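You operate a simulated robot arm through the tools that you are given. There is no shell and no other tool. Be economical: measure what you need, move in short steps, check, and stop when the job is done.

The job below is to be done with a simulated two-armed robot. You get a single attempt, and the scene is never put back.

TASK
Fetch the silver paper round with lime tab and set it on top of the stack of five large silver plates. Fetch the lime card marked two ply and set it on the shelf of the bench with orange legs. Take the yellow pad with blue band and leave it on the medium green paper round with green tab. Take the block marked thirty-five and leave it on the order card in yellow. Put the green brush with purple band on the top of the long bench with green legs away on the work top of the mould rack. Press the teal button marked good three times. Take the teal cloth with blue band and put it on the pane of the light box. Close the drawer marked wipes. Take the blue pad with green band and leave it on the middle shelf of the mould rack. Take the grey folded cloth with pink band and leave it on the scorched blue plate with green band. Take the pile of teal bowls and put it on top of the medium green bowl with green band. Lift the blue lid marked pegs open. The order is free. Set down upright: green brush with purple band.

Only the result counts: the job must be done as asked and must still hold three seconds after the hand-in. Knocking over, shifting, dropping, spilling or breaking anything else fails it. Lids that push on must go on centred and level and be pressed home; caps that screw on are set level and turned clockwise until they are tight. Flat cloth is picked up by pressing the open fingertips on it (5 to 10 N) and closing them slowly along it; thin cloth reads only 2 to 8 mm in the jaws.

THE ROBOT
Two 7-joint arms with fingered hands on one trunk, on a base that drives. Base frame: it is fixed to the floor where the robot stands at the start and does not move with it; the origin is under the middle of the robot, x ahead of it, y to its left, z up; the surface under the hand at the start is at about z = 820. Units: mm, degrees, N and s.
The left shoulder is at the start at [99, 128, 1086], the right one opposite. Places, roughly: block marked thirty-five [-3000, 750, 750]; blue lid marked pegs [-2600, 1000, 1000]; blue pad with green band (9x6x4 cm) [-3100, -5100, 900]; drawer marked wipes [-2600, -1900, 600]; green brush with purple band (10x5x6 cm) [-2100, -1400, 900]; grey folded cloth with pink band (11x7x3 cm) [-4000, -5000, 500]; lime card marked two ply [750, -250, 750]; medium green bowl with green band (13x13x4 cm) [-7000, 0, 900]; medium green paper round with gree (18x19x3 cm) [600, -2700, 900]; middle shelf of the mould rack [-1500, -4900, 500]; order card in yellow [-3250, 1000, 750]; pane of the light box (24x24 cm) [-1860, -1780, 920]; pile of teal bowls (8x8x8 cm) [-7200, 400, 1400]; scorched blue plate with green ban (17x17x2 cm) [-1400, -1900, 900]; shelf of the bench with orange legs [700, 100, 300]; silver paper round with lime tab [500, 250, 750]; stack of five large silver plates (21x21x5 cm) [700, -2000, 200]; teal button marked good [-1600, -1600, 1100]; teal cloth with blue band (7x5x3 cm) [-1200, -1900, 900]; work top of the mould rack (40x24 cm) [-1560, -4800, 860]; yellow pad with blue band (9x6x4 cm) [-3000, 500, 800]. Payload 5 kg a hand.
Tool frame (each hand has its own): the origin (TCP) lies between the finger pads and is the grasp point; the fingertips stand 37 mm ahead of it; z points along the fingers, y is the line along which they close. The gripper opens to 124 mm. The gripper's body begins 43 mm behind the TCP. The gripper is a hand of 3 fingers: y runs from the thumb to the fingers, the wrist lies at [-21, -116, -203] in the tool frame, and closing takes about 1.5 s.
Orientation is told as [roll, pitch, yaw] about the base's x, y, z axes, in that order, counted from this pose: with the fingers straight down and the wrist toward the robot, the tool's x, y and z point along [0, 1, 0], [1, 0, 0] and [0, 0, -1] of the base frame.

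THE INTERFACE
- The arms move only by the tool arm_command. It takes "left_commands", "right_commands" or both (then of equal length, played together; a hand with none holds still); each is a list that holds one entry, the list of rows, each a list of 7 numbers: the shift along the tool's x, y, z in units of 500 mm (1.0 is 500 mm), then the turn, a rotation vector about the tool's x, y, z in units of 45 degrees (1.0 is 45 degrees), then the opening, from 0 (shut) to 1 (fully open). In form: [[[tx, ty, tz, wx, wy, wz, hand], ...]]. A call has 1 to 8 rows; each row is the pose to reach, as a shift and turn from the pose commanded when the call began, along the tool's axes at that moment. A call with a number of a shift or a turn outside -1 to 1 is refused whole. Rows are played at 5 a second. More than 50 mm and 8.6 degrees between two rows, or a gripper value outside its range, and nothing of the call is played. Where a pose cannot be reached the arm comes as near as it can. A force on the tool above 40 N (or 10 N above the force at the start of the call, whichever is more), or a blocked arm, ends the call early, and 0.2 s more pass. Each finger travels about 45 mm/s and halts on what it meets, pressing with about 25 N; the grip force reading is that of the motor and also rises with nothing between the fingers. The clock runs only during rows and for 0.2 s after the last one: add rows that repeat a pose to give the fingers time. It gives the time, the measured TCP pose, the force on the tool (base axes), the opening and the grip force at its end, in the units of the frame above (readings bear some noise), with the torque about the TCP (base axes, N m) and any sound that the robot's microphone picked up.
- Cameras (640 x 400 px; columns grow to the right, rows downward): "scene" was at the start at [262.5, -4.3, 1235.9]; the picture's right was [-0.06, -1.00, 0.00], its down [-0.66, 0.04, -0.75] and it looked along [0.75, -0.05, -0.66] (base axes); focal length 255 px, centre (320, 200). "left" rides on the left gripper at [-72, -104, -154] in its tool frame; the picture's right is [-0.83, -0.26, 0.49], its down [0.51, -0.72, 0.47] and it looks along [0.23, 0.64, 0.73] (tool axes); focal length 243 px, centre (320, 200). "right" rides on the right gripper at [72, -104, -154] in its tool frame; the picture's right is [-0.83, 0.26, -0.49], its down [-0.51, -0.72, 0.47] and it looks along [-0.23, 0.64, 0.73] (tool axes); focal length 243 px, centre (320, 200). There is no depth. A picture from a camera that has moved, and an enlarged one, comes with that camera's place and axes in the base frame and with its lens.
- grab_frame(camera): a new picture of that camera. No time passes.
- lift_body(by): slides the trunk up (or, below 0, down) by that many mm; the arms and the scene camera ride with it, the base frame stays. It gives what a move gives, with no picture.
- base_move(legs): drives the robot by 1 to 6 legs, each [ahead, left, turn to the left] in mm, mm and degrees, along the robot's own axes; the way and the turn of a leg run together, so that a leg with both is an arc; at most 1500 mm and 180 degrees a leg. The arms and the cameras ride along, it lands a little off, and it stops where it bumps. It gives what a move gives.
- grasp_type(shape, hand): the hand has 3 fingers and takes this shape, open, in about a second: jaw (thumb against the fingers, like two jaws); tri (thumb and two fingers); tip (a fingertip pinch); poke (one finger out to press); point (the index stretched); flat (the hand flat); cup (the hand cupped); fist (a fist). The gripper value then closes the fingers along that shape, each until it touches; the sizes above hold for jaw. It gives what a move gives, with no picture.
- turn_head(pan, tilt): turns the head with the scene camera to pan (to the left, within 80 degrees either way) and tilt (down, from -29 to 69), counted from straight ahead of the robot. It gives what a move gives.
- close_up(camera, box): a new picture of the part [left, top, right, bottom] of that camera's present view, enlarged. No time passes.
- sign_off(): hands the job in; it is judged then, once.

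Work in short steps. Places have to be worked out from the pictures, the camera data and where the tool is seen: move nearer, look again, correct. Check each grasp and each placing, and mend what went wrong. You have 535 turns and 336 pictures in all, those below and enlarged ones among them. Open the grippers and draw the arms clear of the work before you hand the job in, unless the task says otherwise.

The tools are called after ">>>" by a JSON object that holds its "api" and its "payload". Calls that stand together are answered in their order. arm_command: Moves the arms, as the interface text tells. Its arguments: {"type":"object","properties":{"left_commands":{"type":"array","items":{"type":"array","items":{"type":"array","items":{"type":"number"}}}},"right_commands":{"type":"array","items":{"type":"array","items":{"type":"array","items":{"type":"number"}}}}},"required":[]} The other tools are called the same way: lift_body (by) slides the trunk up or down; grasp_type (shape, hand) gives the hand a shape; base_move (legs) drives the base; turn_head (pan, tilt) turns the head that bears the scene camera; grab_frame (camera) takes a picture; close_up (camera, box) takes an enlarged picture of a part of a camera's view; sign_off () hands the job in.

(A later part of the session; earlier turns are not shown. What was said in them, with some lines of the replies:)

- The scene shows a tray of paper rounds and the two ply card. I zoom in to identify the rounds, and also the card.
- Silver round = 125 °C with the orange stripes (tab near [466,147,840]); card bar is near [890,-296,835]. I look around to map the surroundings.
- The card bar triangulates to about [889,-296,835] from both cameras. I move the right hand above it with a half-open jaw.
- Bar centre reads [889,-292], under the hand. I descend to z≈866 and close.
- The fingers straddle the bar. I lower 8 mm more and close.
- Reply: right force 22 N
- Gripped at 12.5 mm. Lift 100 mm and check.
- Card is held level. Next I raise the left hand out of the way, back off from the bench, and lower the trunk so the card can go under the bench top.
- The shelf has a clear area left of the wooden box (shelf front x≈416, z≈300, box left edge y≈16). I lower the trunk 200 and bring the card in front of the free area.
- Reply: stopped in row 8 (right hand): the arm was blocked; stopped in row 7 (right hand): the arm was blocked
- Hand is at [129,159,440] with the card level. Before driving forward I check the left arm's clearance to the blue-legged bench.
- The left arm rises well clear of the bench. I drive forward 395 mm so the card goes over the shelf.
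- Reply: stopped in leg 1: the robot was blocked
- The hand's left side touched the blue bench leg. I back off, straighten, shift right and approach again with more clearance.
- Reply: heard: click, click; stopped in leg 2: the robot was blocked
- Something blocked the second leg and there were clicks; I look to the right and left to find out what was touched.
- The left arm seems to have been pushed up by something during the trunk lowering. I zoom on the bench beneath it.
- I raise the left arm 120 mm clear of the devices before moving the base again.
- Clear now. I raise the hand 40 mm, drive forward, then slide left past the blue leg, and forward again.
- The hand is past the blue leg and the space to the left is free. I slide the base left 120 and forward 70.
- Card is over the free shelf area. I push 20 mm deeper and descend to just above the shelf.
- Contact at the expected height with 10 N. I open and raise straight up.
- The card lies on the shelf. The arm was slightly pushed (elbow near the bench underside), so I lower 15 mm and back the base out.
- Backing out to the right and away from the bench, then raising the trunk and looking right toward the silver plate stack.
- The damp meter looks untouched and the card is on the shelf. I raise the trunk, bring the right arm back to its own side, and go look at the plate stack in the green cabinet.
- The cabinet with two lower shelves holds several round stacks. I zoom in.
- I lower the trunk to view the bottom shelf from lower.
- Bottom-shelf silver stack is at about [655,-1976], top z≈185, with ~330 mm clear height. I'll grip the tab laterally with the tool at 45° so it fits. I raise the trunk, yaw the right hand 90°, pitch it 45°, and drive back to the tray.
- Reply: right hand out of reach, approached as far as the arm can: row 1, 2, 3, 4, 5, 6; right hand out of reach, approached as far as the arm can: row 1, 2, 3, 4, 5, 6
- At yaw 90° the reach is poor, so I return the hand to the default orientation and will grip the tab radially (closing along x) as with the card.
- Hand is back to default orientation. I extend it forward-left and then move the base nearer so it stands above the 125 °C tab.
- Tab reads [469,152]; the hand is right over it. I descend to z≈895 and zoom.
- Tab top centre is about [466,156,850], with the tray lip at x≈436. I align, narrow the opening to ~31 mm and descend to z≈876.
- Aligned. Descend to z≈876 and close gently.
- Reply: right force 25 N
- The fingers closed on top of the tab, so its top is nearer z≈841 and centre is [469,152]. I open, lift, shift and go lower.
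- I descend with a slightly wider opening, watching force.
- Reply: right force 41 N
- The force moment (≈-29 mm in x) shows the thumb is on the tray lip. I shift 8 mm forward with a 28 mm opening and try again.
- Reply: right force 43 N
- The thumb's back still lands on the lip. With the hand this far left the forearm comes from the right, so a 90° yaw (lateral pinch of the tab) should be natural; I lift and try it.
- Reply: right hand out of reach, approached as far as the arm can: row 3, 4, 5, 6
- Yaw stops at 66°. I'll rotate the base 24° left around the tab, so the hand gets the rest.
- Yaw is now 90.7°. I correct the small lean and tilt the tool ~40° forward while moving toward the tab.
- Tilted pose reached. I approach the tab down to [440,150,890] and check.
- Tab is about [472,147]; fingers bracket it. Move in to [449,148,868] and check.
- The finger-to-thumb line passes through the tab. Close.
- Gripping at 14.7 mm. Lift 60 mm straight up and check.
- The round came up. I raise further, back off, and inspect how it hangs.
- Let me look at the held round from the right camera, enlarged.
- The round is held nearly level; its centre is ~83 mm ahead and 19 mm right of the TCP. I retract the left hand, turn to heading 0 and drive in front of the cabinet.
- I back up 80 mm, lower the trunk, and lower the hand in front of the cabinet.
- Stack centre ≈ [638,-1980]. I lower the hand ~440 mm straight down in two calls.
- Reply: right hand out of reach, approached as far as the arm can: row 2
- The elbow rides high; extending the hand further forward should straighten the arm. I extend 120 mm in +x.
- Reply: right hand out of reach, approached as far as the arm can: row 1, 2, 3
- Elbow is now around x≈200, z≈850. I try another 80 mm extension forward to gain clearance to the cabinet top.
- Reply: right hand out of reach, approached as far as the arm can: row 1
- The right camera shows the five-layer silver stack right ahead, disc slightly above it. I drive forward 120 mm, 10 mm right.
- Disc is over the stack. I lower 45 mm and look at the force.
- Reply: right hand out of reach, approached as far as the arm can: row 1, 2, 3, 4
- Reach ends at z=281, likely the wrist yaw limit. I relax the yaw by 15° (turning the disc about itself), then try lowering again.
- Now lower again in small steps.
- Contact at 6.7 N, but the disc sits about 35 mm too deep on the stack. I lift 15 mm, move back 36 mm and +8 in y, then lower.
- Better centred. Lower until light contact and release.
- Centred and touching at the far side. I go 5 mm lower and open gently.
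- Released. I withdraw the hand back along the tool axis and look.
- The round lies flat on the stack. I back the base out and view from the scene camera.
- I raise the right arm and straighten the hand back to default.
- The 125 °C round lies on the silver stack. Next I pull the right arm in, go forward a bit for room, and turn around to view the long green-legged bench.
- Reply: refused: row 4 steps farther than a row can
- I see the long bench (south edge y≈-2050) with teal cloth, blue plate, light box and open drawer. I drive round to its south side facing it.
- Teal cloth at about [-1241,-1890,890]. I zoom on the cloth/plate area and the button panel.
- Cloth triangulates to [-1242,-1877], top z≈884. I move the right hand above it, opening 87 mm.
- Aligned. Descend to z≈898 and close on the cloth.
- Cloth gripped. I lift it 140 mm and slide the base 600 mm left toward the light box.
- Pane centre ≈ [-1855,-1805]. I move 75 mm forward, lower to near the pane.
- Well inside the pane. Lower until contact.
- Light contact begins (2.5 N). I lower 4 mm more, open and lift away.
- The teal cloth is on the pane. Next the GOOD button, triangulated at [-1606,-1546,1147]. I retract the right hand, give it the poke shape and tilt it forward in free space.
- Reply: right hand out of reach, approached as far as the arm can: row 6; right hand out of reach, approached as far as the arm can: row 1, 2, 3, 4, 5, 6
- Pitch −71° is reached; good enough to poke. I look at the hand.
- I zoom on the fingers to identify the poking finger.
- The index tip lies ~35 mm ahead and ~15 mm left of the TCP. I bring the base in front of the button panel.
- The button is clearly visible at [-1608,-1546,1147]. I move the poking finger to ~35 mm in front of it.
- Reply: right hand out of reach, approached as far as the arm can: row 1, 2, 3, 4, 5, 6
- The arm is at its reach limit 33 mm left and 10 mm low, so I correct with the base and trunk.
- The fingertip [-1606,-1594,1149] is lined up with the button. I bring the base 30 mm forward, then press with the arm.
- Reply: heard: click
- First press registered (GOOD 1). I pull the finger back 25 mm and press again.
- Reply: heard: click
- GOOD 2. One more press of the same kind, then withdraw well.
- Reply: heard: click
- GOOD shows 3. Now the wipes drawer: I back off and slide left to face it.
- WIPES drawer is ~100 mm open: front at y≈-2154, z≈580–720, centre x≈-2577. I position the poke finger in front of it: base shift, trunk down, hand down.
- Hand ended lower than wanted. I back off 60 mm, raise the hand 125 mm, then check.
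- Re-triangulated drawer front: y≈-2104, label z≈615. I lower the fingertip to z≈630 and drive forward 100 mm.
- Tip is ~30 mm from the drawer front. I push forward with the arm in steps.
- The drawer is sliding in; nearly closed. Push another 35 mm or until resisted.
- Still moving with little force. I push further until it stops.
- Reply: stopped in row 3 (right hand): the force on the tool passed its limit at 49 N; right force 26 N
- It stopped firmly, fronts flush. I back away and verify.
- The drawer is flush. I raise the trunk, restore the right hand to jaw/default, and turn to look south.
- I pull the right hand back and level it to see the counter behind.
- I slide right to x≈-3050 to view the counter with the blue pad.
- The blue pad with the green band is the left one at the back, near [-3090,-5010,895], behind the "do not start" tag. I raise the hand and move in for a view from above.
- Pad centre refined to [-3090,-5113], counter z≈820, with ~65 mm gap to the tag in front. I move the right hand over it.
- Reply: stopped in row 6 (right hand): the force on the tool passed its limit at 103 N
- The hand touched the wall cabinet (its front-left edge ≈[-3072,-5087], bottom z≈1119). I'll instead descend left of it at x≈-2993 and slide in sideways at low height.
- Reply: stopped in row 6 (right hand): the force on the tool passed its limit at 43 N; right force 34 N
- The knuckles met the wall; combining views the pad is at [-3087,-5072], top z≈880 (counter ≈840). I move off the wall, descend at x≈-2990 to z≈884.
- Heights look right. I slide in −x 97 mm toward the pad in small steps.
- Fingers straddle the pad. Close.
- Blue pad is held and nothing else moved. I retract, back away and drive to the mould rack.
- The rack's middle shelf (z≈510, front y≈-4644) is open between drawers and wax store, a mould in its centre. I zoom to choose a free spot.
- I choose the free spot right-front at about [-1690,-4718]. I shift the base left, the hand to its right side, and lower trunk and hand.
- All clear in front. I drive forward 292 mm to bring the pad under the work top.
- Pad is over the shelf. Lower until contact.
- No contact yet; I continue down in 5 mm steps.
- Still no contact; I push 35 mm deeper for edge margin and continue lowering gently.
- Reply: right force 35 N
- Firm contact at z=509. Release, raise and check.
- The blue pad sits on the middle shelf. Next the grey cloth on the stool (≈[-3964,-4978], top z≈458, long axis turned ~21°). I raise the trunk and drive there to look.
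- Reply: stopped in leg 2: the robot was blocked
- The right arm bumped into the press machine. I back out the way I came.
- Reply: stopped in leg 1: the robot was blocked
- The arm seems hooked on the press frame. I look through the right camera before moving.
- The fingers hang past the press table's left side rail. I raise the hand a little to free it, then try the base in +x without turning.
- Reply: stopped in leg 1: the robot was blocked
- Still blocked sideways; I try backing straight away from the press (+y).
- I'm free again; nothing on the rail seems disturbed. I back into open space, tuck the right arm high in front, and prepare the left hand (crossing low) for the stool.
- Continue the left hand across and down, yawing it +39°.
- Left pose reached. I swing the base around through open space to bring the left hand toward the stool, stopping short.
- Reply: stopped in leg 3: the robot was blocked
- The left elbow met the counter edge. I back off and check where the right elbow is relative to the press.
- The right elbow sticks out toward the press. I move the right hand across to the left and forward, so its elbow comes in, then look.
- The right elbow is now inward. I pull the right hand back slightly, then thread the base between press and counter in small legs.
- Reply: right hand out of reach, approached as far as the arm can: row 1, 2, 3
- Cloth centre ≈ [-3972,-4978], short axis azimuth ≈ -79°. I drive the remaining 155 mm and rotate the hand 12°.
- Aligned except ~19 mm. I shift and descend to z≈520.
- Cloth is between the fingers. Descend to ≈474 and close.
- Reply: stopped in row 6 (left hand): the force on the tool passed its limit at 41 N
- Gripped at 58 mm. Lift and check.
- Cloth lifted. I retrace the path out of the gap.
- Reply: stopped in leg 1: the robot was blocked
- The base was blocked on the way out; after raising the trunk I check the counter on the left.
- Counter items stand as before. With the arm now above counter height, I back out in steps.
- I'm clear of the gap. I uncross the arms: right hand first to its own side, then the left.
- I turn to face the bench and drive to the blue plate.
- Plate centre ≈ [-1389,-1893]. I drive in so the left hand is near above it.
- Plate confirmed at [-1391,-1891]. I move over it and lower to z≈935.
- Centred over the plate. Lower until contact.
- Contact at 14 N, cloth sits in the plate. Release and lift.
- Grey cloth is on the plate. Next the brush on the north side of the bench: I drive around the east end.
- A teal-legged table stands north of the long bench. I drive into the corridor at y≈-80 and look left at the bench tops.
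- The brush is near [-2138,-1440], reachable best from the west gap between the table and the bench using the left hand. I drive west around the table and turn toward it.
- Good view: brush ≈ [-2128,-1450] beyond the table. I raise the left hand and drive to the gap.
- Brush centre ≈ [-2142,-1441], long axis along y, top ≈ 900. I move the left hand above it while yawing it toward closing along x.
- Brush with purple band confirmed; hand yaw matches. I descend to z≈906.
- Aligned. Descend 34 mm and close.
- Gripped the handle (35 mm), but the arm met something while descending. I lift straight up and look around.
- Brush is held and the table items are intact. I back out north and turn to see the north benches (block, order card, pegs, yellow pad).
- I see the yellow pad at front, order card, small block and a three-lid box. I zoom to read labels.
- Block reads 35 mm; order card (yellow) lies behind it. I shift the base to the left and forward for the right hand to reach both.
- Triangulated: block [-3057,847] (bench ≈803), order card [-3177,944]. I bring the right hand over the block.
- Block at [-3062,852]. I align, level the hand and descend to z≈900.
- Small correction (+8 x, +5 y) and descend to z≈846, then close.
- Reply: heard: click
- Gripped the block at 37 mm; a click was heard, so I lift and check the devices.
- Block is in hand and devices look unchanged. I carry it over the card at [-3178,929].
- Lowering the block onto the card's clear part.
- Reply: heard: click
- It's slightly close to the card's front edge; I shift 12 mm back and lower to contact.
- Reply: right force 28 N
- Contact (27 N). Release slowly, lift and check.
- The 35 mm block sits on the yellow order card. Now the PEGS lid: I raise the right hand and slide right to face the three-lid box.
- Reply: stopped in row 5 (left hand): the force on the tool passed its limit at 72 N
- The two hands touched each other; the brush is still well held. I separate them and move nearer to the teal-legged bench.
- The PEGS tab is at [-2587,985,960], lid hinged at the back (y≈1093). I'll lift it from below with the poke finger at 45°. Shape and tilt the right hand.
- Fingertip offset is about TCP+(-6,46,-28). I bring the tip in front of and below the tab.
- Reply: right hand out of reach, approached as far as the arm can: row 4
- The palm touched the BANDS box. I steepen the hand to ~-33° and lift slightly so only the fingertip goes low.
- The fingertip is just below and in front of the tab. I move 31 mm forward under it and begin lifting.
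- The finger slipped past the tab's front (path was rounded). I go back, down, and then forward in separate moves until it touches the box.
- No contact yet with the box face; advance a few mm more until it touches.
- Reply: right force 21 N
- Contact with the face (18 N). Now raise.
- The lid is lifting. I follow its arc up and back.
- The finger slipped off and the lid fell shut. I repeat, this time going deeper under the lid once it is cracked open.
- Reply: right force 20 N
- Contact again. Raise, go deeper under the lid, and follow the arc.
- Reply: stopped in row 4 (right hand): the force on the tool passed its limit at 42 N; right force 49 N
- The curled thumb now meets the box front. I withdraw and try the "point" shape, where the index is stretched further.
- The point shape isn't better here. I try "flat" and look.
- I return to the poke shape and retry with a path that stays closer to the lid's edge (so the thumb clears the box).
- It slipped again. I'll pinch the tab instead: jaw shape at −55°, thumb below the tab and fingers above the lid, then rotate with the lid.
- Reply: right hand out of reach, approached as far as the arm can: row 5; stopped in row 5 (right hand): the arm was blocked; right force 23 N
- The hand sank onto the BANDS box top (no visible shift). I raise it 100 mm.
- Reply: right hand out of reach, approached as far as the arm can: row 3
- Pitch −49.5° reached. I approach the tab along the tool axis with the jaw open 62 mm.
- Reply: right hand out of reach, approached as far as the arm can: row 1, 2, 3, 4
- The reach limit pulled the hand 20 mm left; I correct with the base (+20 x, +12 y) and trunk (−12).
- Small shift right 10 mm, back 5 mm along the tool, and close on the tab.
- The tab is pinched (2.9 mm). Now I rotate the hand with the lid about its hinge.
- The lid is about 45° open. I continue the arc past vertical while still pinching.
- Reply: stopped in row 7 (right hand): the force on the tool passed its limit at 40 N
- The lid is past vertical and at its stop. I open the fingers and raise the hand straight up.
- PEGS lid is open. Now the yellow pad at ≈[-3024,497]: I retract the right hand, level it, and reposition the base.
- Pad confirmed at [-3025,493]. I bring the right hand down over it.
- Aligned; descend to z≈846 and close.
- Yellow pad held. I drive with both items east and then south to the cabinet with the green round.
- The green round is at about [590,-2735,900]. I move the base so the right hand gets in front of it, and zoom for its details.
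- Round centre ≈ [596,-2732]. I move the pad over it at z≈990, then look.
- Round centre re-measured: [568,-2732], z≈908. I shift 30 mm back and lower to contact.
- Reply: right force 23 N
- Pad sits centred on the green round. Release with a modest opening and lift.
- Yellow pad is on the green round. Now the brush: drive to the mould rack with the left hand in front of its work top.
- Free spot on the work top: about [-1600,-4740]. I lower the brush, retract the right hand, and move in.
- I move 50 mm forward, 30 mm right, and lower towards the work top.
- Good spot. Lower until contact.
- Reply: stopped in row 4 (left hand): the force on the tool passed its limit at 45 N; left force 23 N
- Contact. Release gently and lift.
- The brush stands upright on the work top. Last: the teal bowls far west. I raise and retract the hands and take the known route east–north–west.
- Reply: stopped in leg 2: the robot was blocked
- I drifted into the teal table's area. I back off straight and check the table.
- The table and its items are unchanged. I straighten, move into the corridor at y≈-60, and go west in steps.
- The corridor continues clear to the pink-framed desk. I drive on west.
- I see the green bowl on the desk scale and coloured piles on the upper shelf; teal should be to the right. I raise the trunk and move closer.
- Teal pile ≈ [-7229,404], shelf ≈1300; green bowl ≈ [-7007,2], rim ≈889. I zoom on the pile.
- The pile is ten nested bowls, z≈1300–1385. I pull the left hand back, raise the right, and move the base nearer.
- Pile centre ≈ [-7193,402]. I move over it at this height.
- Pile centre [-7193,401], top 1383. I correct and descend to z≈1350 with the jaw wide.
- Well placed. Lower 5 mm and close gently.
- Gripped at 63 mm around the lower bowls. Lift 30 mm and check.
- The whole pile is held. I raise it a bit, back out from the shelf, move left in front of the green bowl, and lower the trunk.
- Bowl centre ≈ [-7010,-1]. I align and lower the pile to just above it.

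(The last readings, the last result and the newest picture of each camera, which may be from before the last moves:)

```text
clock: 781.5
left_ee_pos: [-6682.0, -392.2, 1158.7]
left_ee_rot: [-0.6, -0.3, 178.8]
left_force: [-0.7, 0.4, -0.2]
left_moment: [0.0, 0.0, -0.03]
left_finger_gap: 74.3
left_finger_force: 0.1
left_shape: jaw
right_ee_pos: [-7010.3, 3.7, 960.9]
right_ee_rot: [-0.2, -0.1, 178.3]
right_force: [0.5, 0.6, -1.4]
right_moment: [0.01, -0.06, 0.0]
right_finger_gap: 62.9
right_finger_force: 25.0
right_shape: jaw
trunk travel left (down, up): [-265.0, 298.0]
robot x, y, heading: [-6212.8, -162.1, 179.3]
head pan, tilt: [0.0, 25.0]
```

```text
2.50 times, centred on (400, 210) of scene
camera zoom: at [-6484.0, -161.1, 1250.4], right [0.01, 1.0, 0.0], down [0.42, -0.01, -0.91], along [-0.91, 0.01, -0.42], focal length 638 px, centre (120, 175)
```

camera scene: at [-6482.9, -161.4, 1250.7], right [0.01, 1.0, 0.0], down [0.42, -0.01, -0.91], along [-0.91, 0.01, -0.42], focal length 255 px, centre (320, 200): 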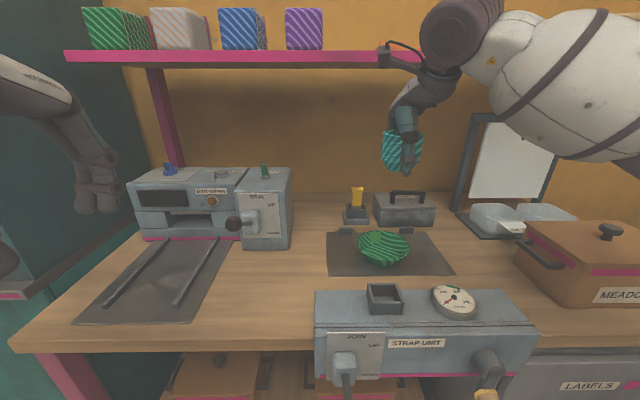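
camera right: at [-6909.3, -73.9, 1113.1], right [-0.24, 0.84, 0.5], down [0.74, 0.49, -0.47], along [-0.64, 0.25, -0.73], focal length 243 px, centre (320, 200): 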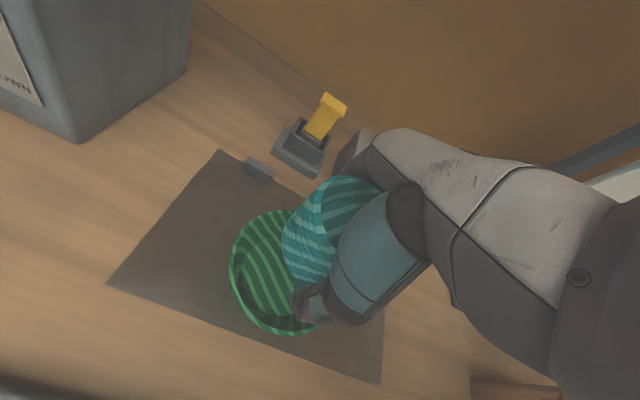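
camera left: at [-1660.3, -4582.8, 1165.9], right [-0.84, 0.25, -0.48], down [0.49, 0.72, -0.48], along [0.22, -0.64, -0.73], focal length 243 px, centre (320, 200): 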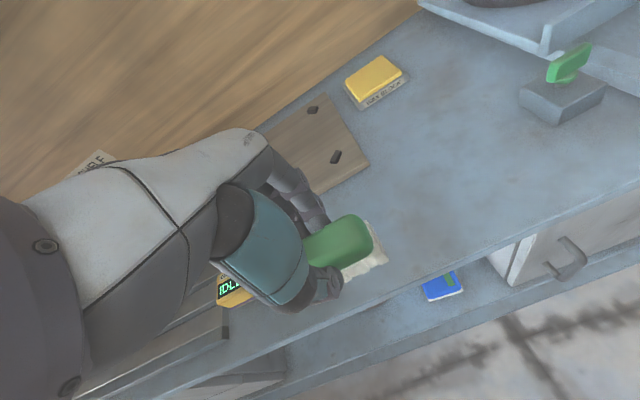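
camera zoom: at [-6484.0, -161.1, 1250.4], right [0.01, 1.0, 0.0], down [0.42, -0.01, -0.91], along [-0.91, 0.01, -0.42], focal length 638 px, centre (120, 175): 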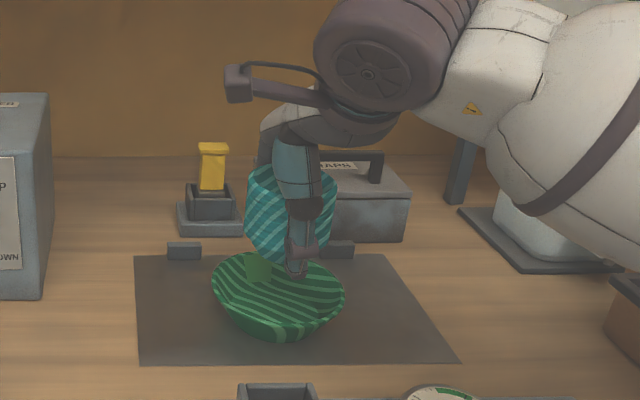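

Fine correction and lower in steps watching the force.

>>> {"api": "arm_command", "payload": {"right_commands": [[[0.01, -0.008, 0.03, 0, 0, 0, 0.1], [0.01, -0.008, 0.06, 0, 0, 0, 0.1], [0.01, -0.008, 0.08, 0, 0, 0, 0.1], [0.01, -0.008, 0.09, 0, 0, 0, 0.1]]]}}

>>> {"api": "close_up", "payload": {"camera": "scene", "box": [310, 130, 490, 290]}}

```text
clock: 782.5
left_ee_pos: [-6682.7, -392.6, 1159.1]
left_ee_rot: [-0.6, -0.3, 178.8]
left_force: [-0.1, -0.3, 1.1]
left_moment: [-0.03, 0.0, -0.01]
left_finger_gap: 74.0
left_finger_force: 0.0
left_shape: jaw
right_ee_pos: [-7006.0, -2.6, 915.7]
right_ee_rot: [-0.2, -0.1, 178.3]
right_force: [-0.2, 0.9, -1.1]
right_moment: [0.0, 0.0, 0.03]
right_finger_gap: 63.3
right_finger_force: 24.4
right_shape: jaw
trunk travel left (down, up): [-265.0, 298.0]
robot x, y, heading: [-6208.2, -166.6, 179.1]
head pan, tilt: [0.0, 25.0]
```

```text
2.50 times, centred on (400, 210) of scene
camera zoom: at [-6483.3, -161.3, 1250.6], right [0.01, 1.0, 0.0], down [0.42, -0.01, -0.91], along [-0.91, 0.01, -0.42], focal length 638 px, centre (120, 175)
```

zoom: 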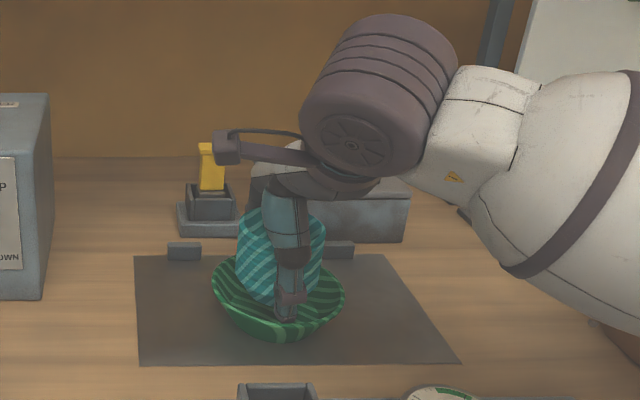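

>>> {"api": "arm_command", "payload": {"right_commands": [[[0, 0, 0.008, 0, 0, 0, 0.1], [0, 0, 0.016, 0, 0, 0, 0.1], [0, 0, 0.022, 0, 0, 0, 0.1]]]}}

```text
clock: 783.4
left_ee_pos: [-6682.2, -393.3, 1158.8]
left_ee_rot: [-0.6, -0.3, 178.9]
left_force: [-0.4, 0.2, 0.8]
left_moment: [0.01, 0.0, -0.03]
left_finger_gap: 74.1
left_finger_force: 0.1
left_shape: jaw
right_ee_pos: [-7005.7, -3.9, 906.7]
right_ee_rot: [-0.2, -0.1, 178.3]
right_force: [0.8, -0.2, -1.2]
right_moment: [-0.01, -0.04, 0.03]
right_finger_gap: 63.4
right_finger_force: 25.3
right_shape: jaw
trunk travel left (down, up): [-265.0, 298.0]
robot x, y, heading: [-6210.9, -167.6, 179.3]
head pan, tilt: [0.0, 25.0]
```

>>> {"api": "arm_command", "payload": {"right_commands": [[[0, 0, 0.006, 0, 0, 0, 0.1], [0, 0, 0.012, 0, 0, 0, 0.1], [0, 0, 0.018, 0, 0, 0, 0.1]]]}}

>>> {"api": "close_up", "payload": {"camera": "right", "box": [180, 150, 420, 350]}}

```text
clock: 784.1
left_ee_pos: [-6679.2, -394.3, 1158.7]
left_ee_rot: [-0.6, -0.4, 178.8]
left_force: [0.2, -0.6, -0.3]
left_moment: [0.0, 0.01, 0.0]
left_finger_gap: 74.4
left_finger_force: 0.0
left_shape: jaw
right_ee_pos: [-7004.8, -4.2, 900.4]
right_ee_rot: [-0.2, -0.2, 178.4]
right_force: [-7.7, -3.4, 18.1]
right_moment: [0.0, -0.31, -0.08]
right_finger_gap: 62.8
right_finger_force: 24.7
right_shape: jaw
trunk travel left (down, up): [-265.0, 298.0]
robot x, y, heading: [-6207.3, -166.9, 179.2]
head pan, tilt: [0.0, 25.0]
```

```text
2.00 times, centred on (300, 250) of right
camera zoom: at [-6903.0, -80.9, 1051.6], right [-0.23, 0.84, 0.5], down [0.73, 0.49, -0.47], along [-0.64, 0.25, -0.73], focal length 485 px, centre (360, 100)
```

zoom: 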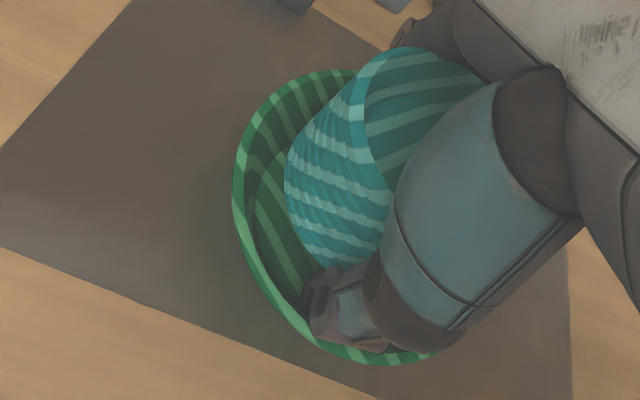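

The thumb touches the bowl's front wall. I shift 4 mm away, then open gradually while rising.

>>> {"api": "arm_command", "payload": {"right_commands": [[[0, 0.008, -0.004, 0, 0, 0, 0.1], [0, 0.008, -0.004, 0, 0, 0, 0.52], [0, 0.008, -0.004, 0, 0, 0, 0.56], [0, 0.008, -0.008, 0, 0, 0, 0.6], [0, 0.008, -0.014, 0, 0, 0, 0.64], [0, 0.008, -0.022, 0, 0, 0, 0.68]]]}}

>>> {"api": "close_up", "payload": {"camera": "scene", "box": [310, 130, 490, 290]}}

>>> {"api": "close_up", "payload": {"camera": "right", "box": [180, 150, 420, 350]}}

```text
clock: 785.5
left_ee_pos: [-6681.2, -392.7, 1159.9]
left_ee_rot: [-0.6, -0.3, 178.8]
left_force: [-0.9, 0.1, 0.3]
left_moment: [0.0, -0.03, -0.01]
left_finger_gap: 74.3
left_finger_force: 0.0
left_shape: jaw
right_ee_pos: [-7009.7, -2.3, 908.0]
right_ee_rot: [-0.1, -0.2, 178.3]
right_force: [0.1, -0.5, 3.4]
right_moment: [0.01, 0.01, -0.02]
right_finger_gap: 77.7
right_finger_force: 0.0
right_shape: jaw
trunk travel left (down, up): [-265.0, 298.0]
robot x, y, heading: [-6209.1, -163.7, 179.5]
head pan, tilt: [0.0, 25.0]
```

```text
2.50 times, centred on (400, 210) of scene
camera zoom: at [-6482.7, -161.5, 1250.7], right [0.01, 1.0, 0.0], down [0.42, -0.01, -0.91], along [-0.91, 0.01, -0.42], focal length 638 px, centre (120, 175)
```

zoom: 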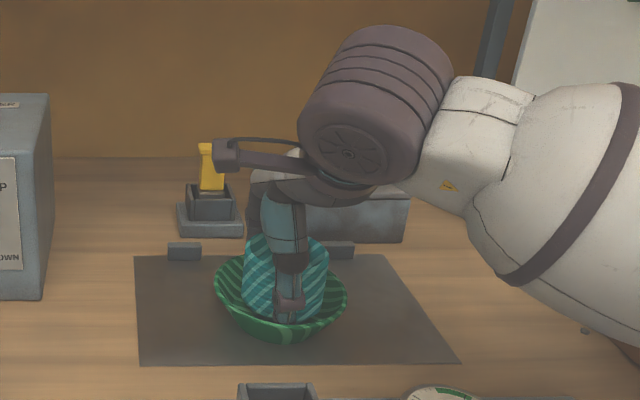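

```text
2.00 times, centred on (300, 250) of right
camera zoom: at [-6908.4, -79.0, 1060.9], right [-0.24, 0.84, 0.5], down [0.74, 0.49, -0.47], along [-0.63, 0.25, -0.73], focal length 485 px, centre (360, 100)
```

zoom: 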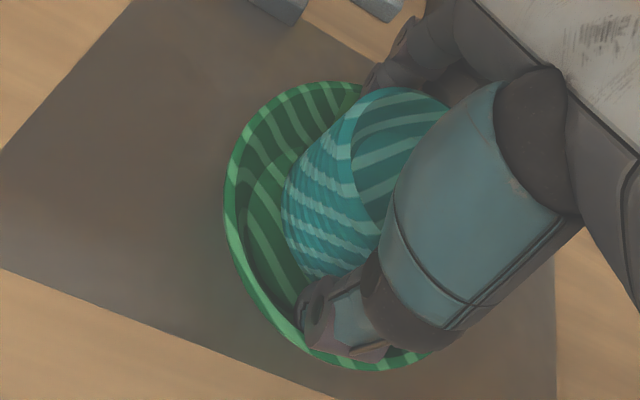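

The pile stands upright in the bowl. I keep opening while rising clear.

>>> {"api": "arm_command", "payload": {"right_commands": [[[0, 0, -0.008, 0, 0, 0, 0.72], [0, 0, -0.016, 0, 0, 0, 0.76], [0, 0, -0.026, 0, 0, 0, 0.8], [0, 0, -0.04, 0, 0, 0, 0.85], [0, 0, -0.07, 0, 0, 0, 0.9], [0, 0, -0.12, 0, 0, 0, 0.9], [0, 0, -0.2, 0, 0, 0, 0.9]]]}}

>>> {"api": "close_up", "payload": {"camera": "scene", "box": [310, 130, 490, 290]}}

```text
clock: 787.1
left_ee_pos: [-6680.3, -394.2, 1159.6]
left_ee_rot: [-0.6, -0.3, 178.7]
left_force: [0.0, -0.7, 0.1]
left_moment: [0.03, 0.03, 0.02]
left_finger_gap: 74.5
left_finger_force: 0.0
left_shape: jaw
right_ee_pos: [-7009.2, -2.4, 1010.5]
right_ee_rot: [-0.2, -0.1, 178.3]
right_force: [1.3, 0.5, 0.6]
right_moment: [0.02, 0.04, -0.02]
right_finger_gap: 111.4
right_finger_force: 0.0
right_shape: jaw
trunk travel left (down, up): [-265.0, 298.0]
robot x, y, heading: [-6212.7, -162.2, 179.3]
head pan, tilt: [0.0, 25.0]
```

```text
2.50 times, centred on (400, 210) of scene
camera zoom: at [-6482.1, -162.0, 1250.9], right [0.01, 1.0, 0.0], down [0.42, 0.0, -0.91], along [-0.91, 0.01, -0.42], focal length 638 px, centre (120, 175)
```

zoom: 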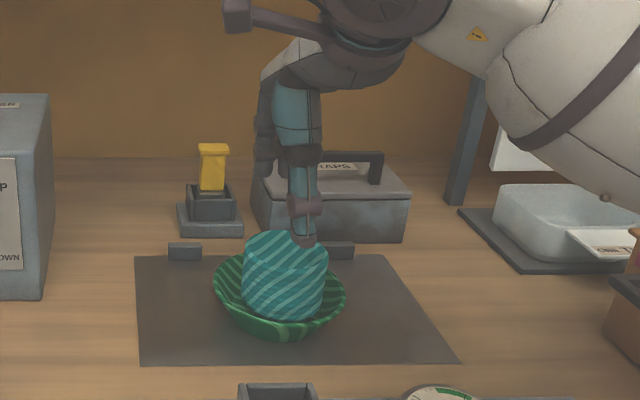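

The teal pile stands in the green bowl. I draw the hands clear and back off, then take a final look.

>>> {"api": "arm_command", "payload": {"right_commands": [[[0, 0, -0.08, 0, 0, 0, 0.9], [0, 0, -0.16, 0, 0, 0, 0.9], [0, -0.06, -0.22, 0, 0, 0, 0.9], [0, -0.14, -0.26, 0, 0, 0, 0.9], [0, -0.22, -0.28, 0, 0, 0, 0.9]]]}}

>>> {"api": "base_move", "payload": {"legs": [[-350, 0, 0]]}}

>>> {"api": "grab_frame", "payload": {"camera": "scene"}}

```text
clock: 788.4
left_ee_pos: [-6679.5, -393.5, 1160.6]
left_ee_rot: [-0.6, -0.3, 178.7]
left_force: [0.6, -0.5, 0.5]
left_moment: [-0.03, 0.01, 0.02]
left_finger_gap: 74.2
left_finger_force: 0.1
left_shape: jaw
right_ee_pos: [-6896.6, -4.8, 1152.4]
right_ee_rot: [-0.1, -0.2, 178.4]
right_force: [0.9, 0.1, 0.2]
right_moment: [0.01, 0.02, 0.03]
right_finger_gap: 111.6
right_finger_force: 0.0
right_shape: jaw
trunk travel left (down, up): [-265.0, 298.0]
robot x, y, heading: [-6210.1, -164.1, 179.1]
head pan, tilt: [0.0, 25.0]
```

```text
clock: 790.6
left_ee_pos: [-6339.6, -399.6, 1158.7]
left_ee_rot: [-0.5, -0.3, 179.0]
left_force: [-1.0, 0.0, 0.2]
left_moment: [0.0, 0.01, -0.03]
left_finger_gap: 74.4
left_finger_force: 0.1
left_shape: jaw
right_ee_pos: [-6557.9, -12.7, 1150.7]
right_ee_rot: [-0.1, 0.0, 178.7]
right_force: [0.4, 0.0, -0.2]
right_moment: [-0.01, -0.01, -0.01]
right_finger_gap: 111.4
right_finger_force: 0.1
right_shape: jaw
trunk travel left (down, up): [-265.0, 298.0]
robot x, y, heading: [-5871.4, -169.0, 179.5]
head pan, tilt: [0.0, 25.0]
```

```text
62 pictures are left
camera scene: at [-6142.0, -165.9, 1250.5], right [0.01, 1.0, 0.0], down [0.42, 0.0, -0.91], along [-0.91, 0.01, -0.42], focal length 255 px, centre (320, 200)
```

scene: 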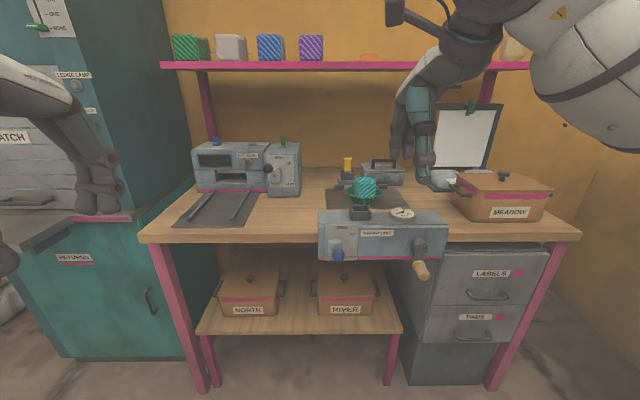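

Each of the twelve parts was checked in pictures as it was done, the grippers are open and the arms are clear, so I hand the job in.

>>> {"api": "sign_off", "payload": {}}

```text
The job is handed in.
```

I finished all twelve parts and handed the job in. I checked each one in a picture when I did it, but did not look at them again before handing in.

Along the way the arms or base bumped the blue-legged bench, the fuse cabinet, the press, the counter, the teal-legged table and the BANDS box. Some unexplained clicks were also heard near the damp meter and plug setter. Pictures taken after most of these bumps showed nothing moved or knocked over.
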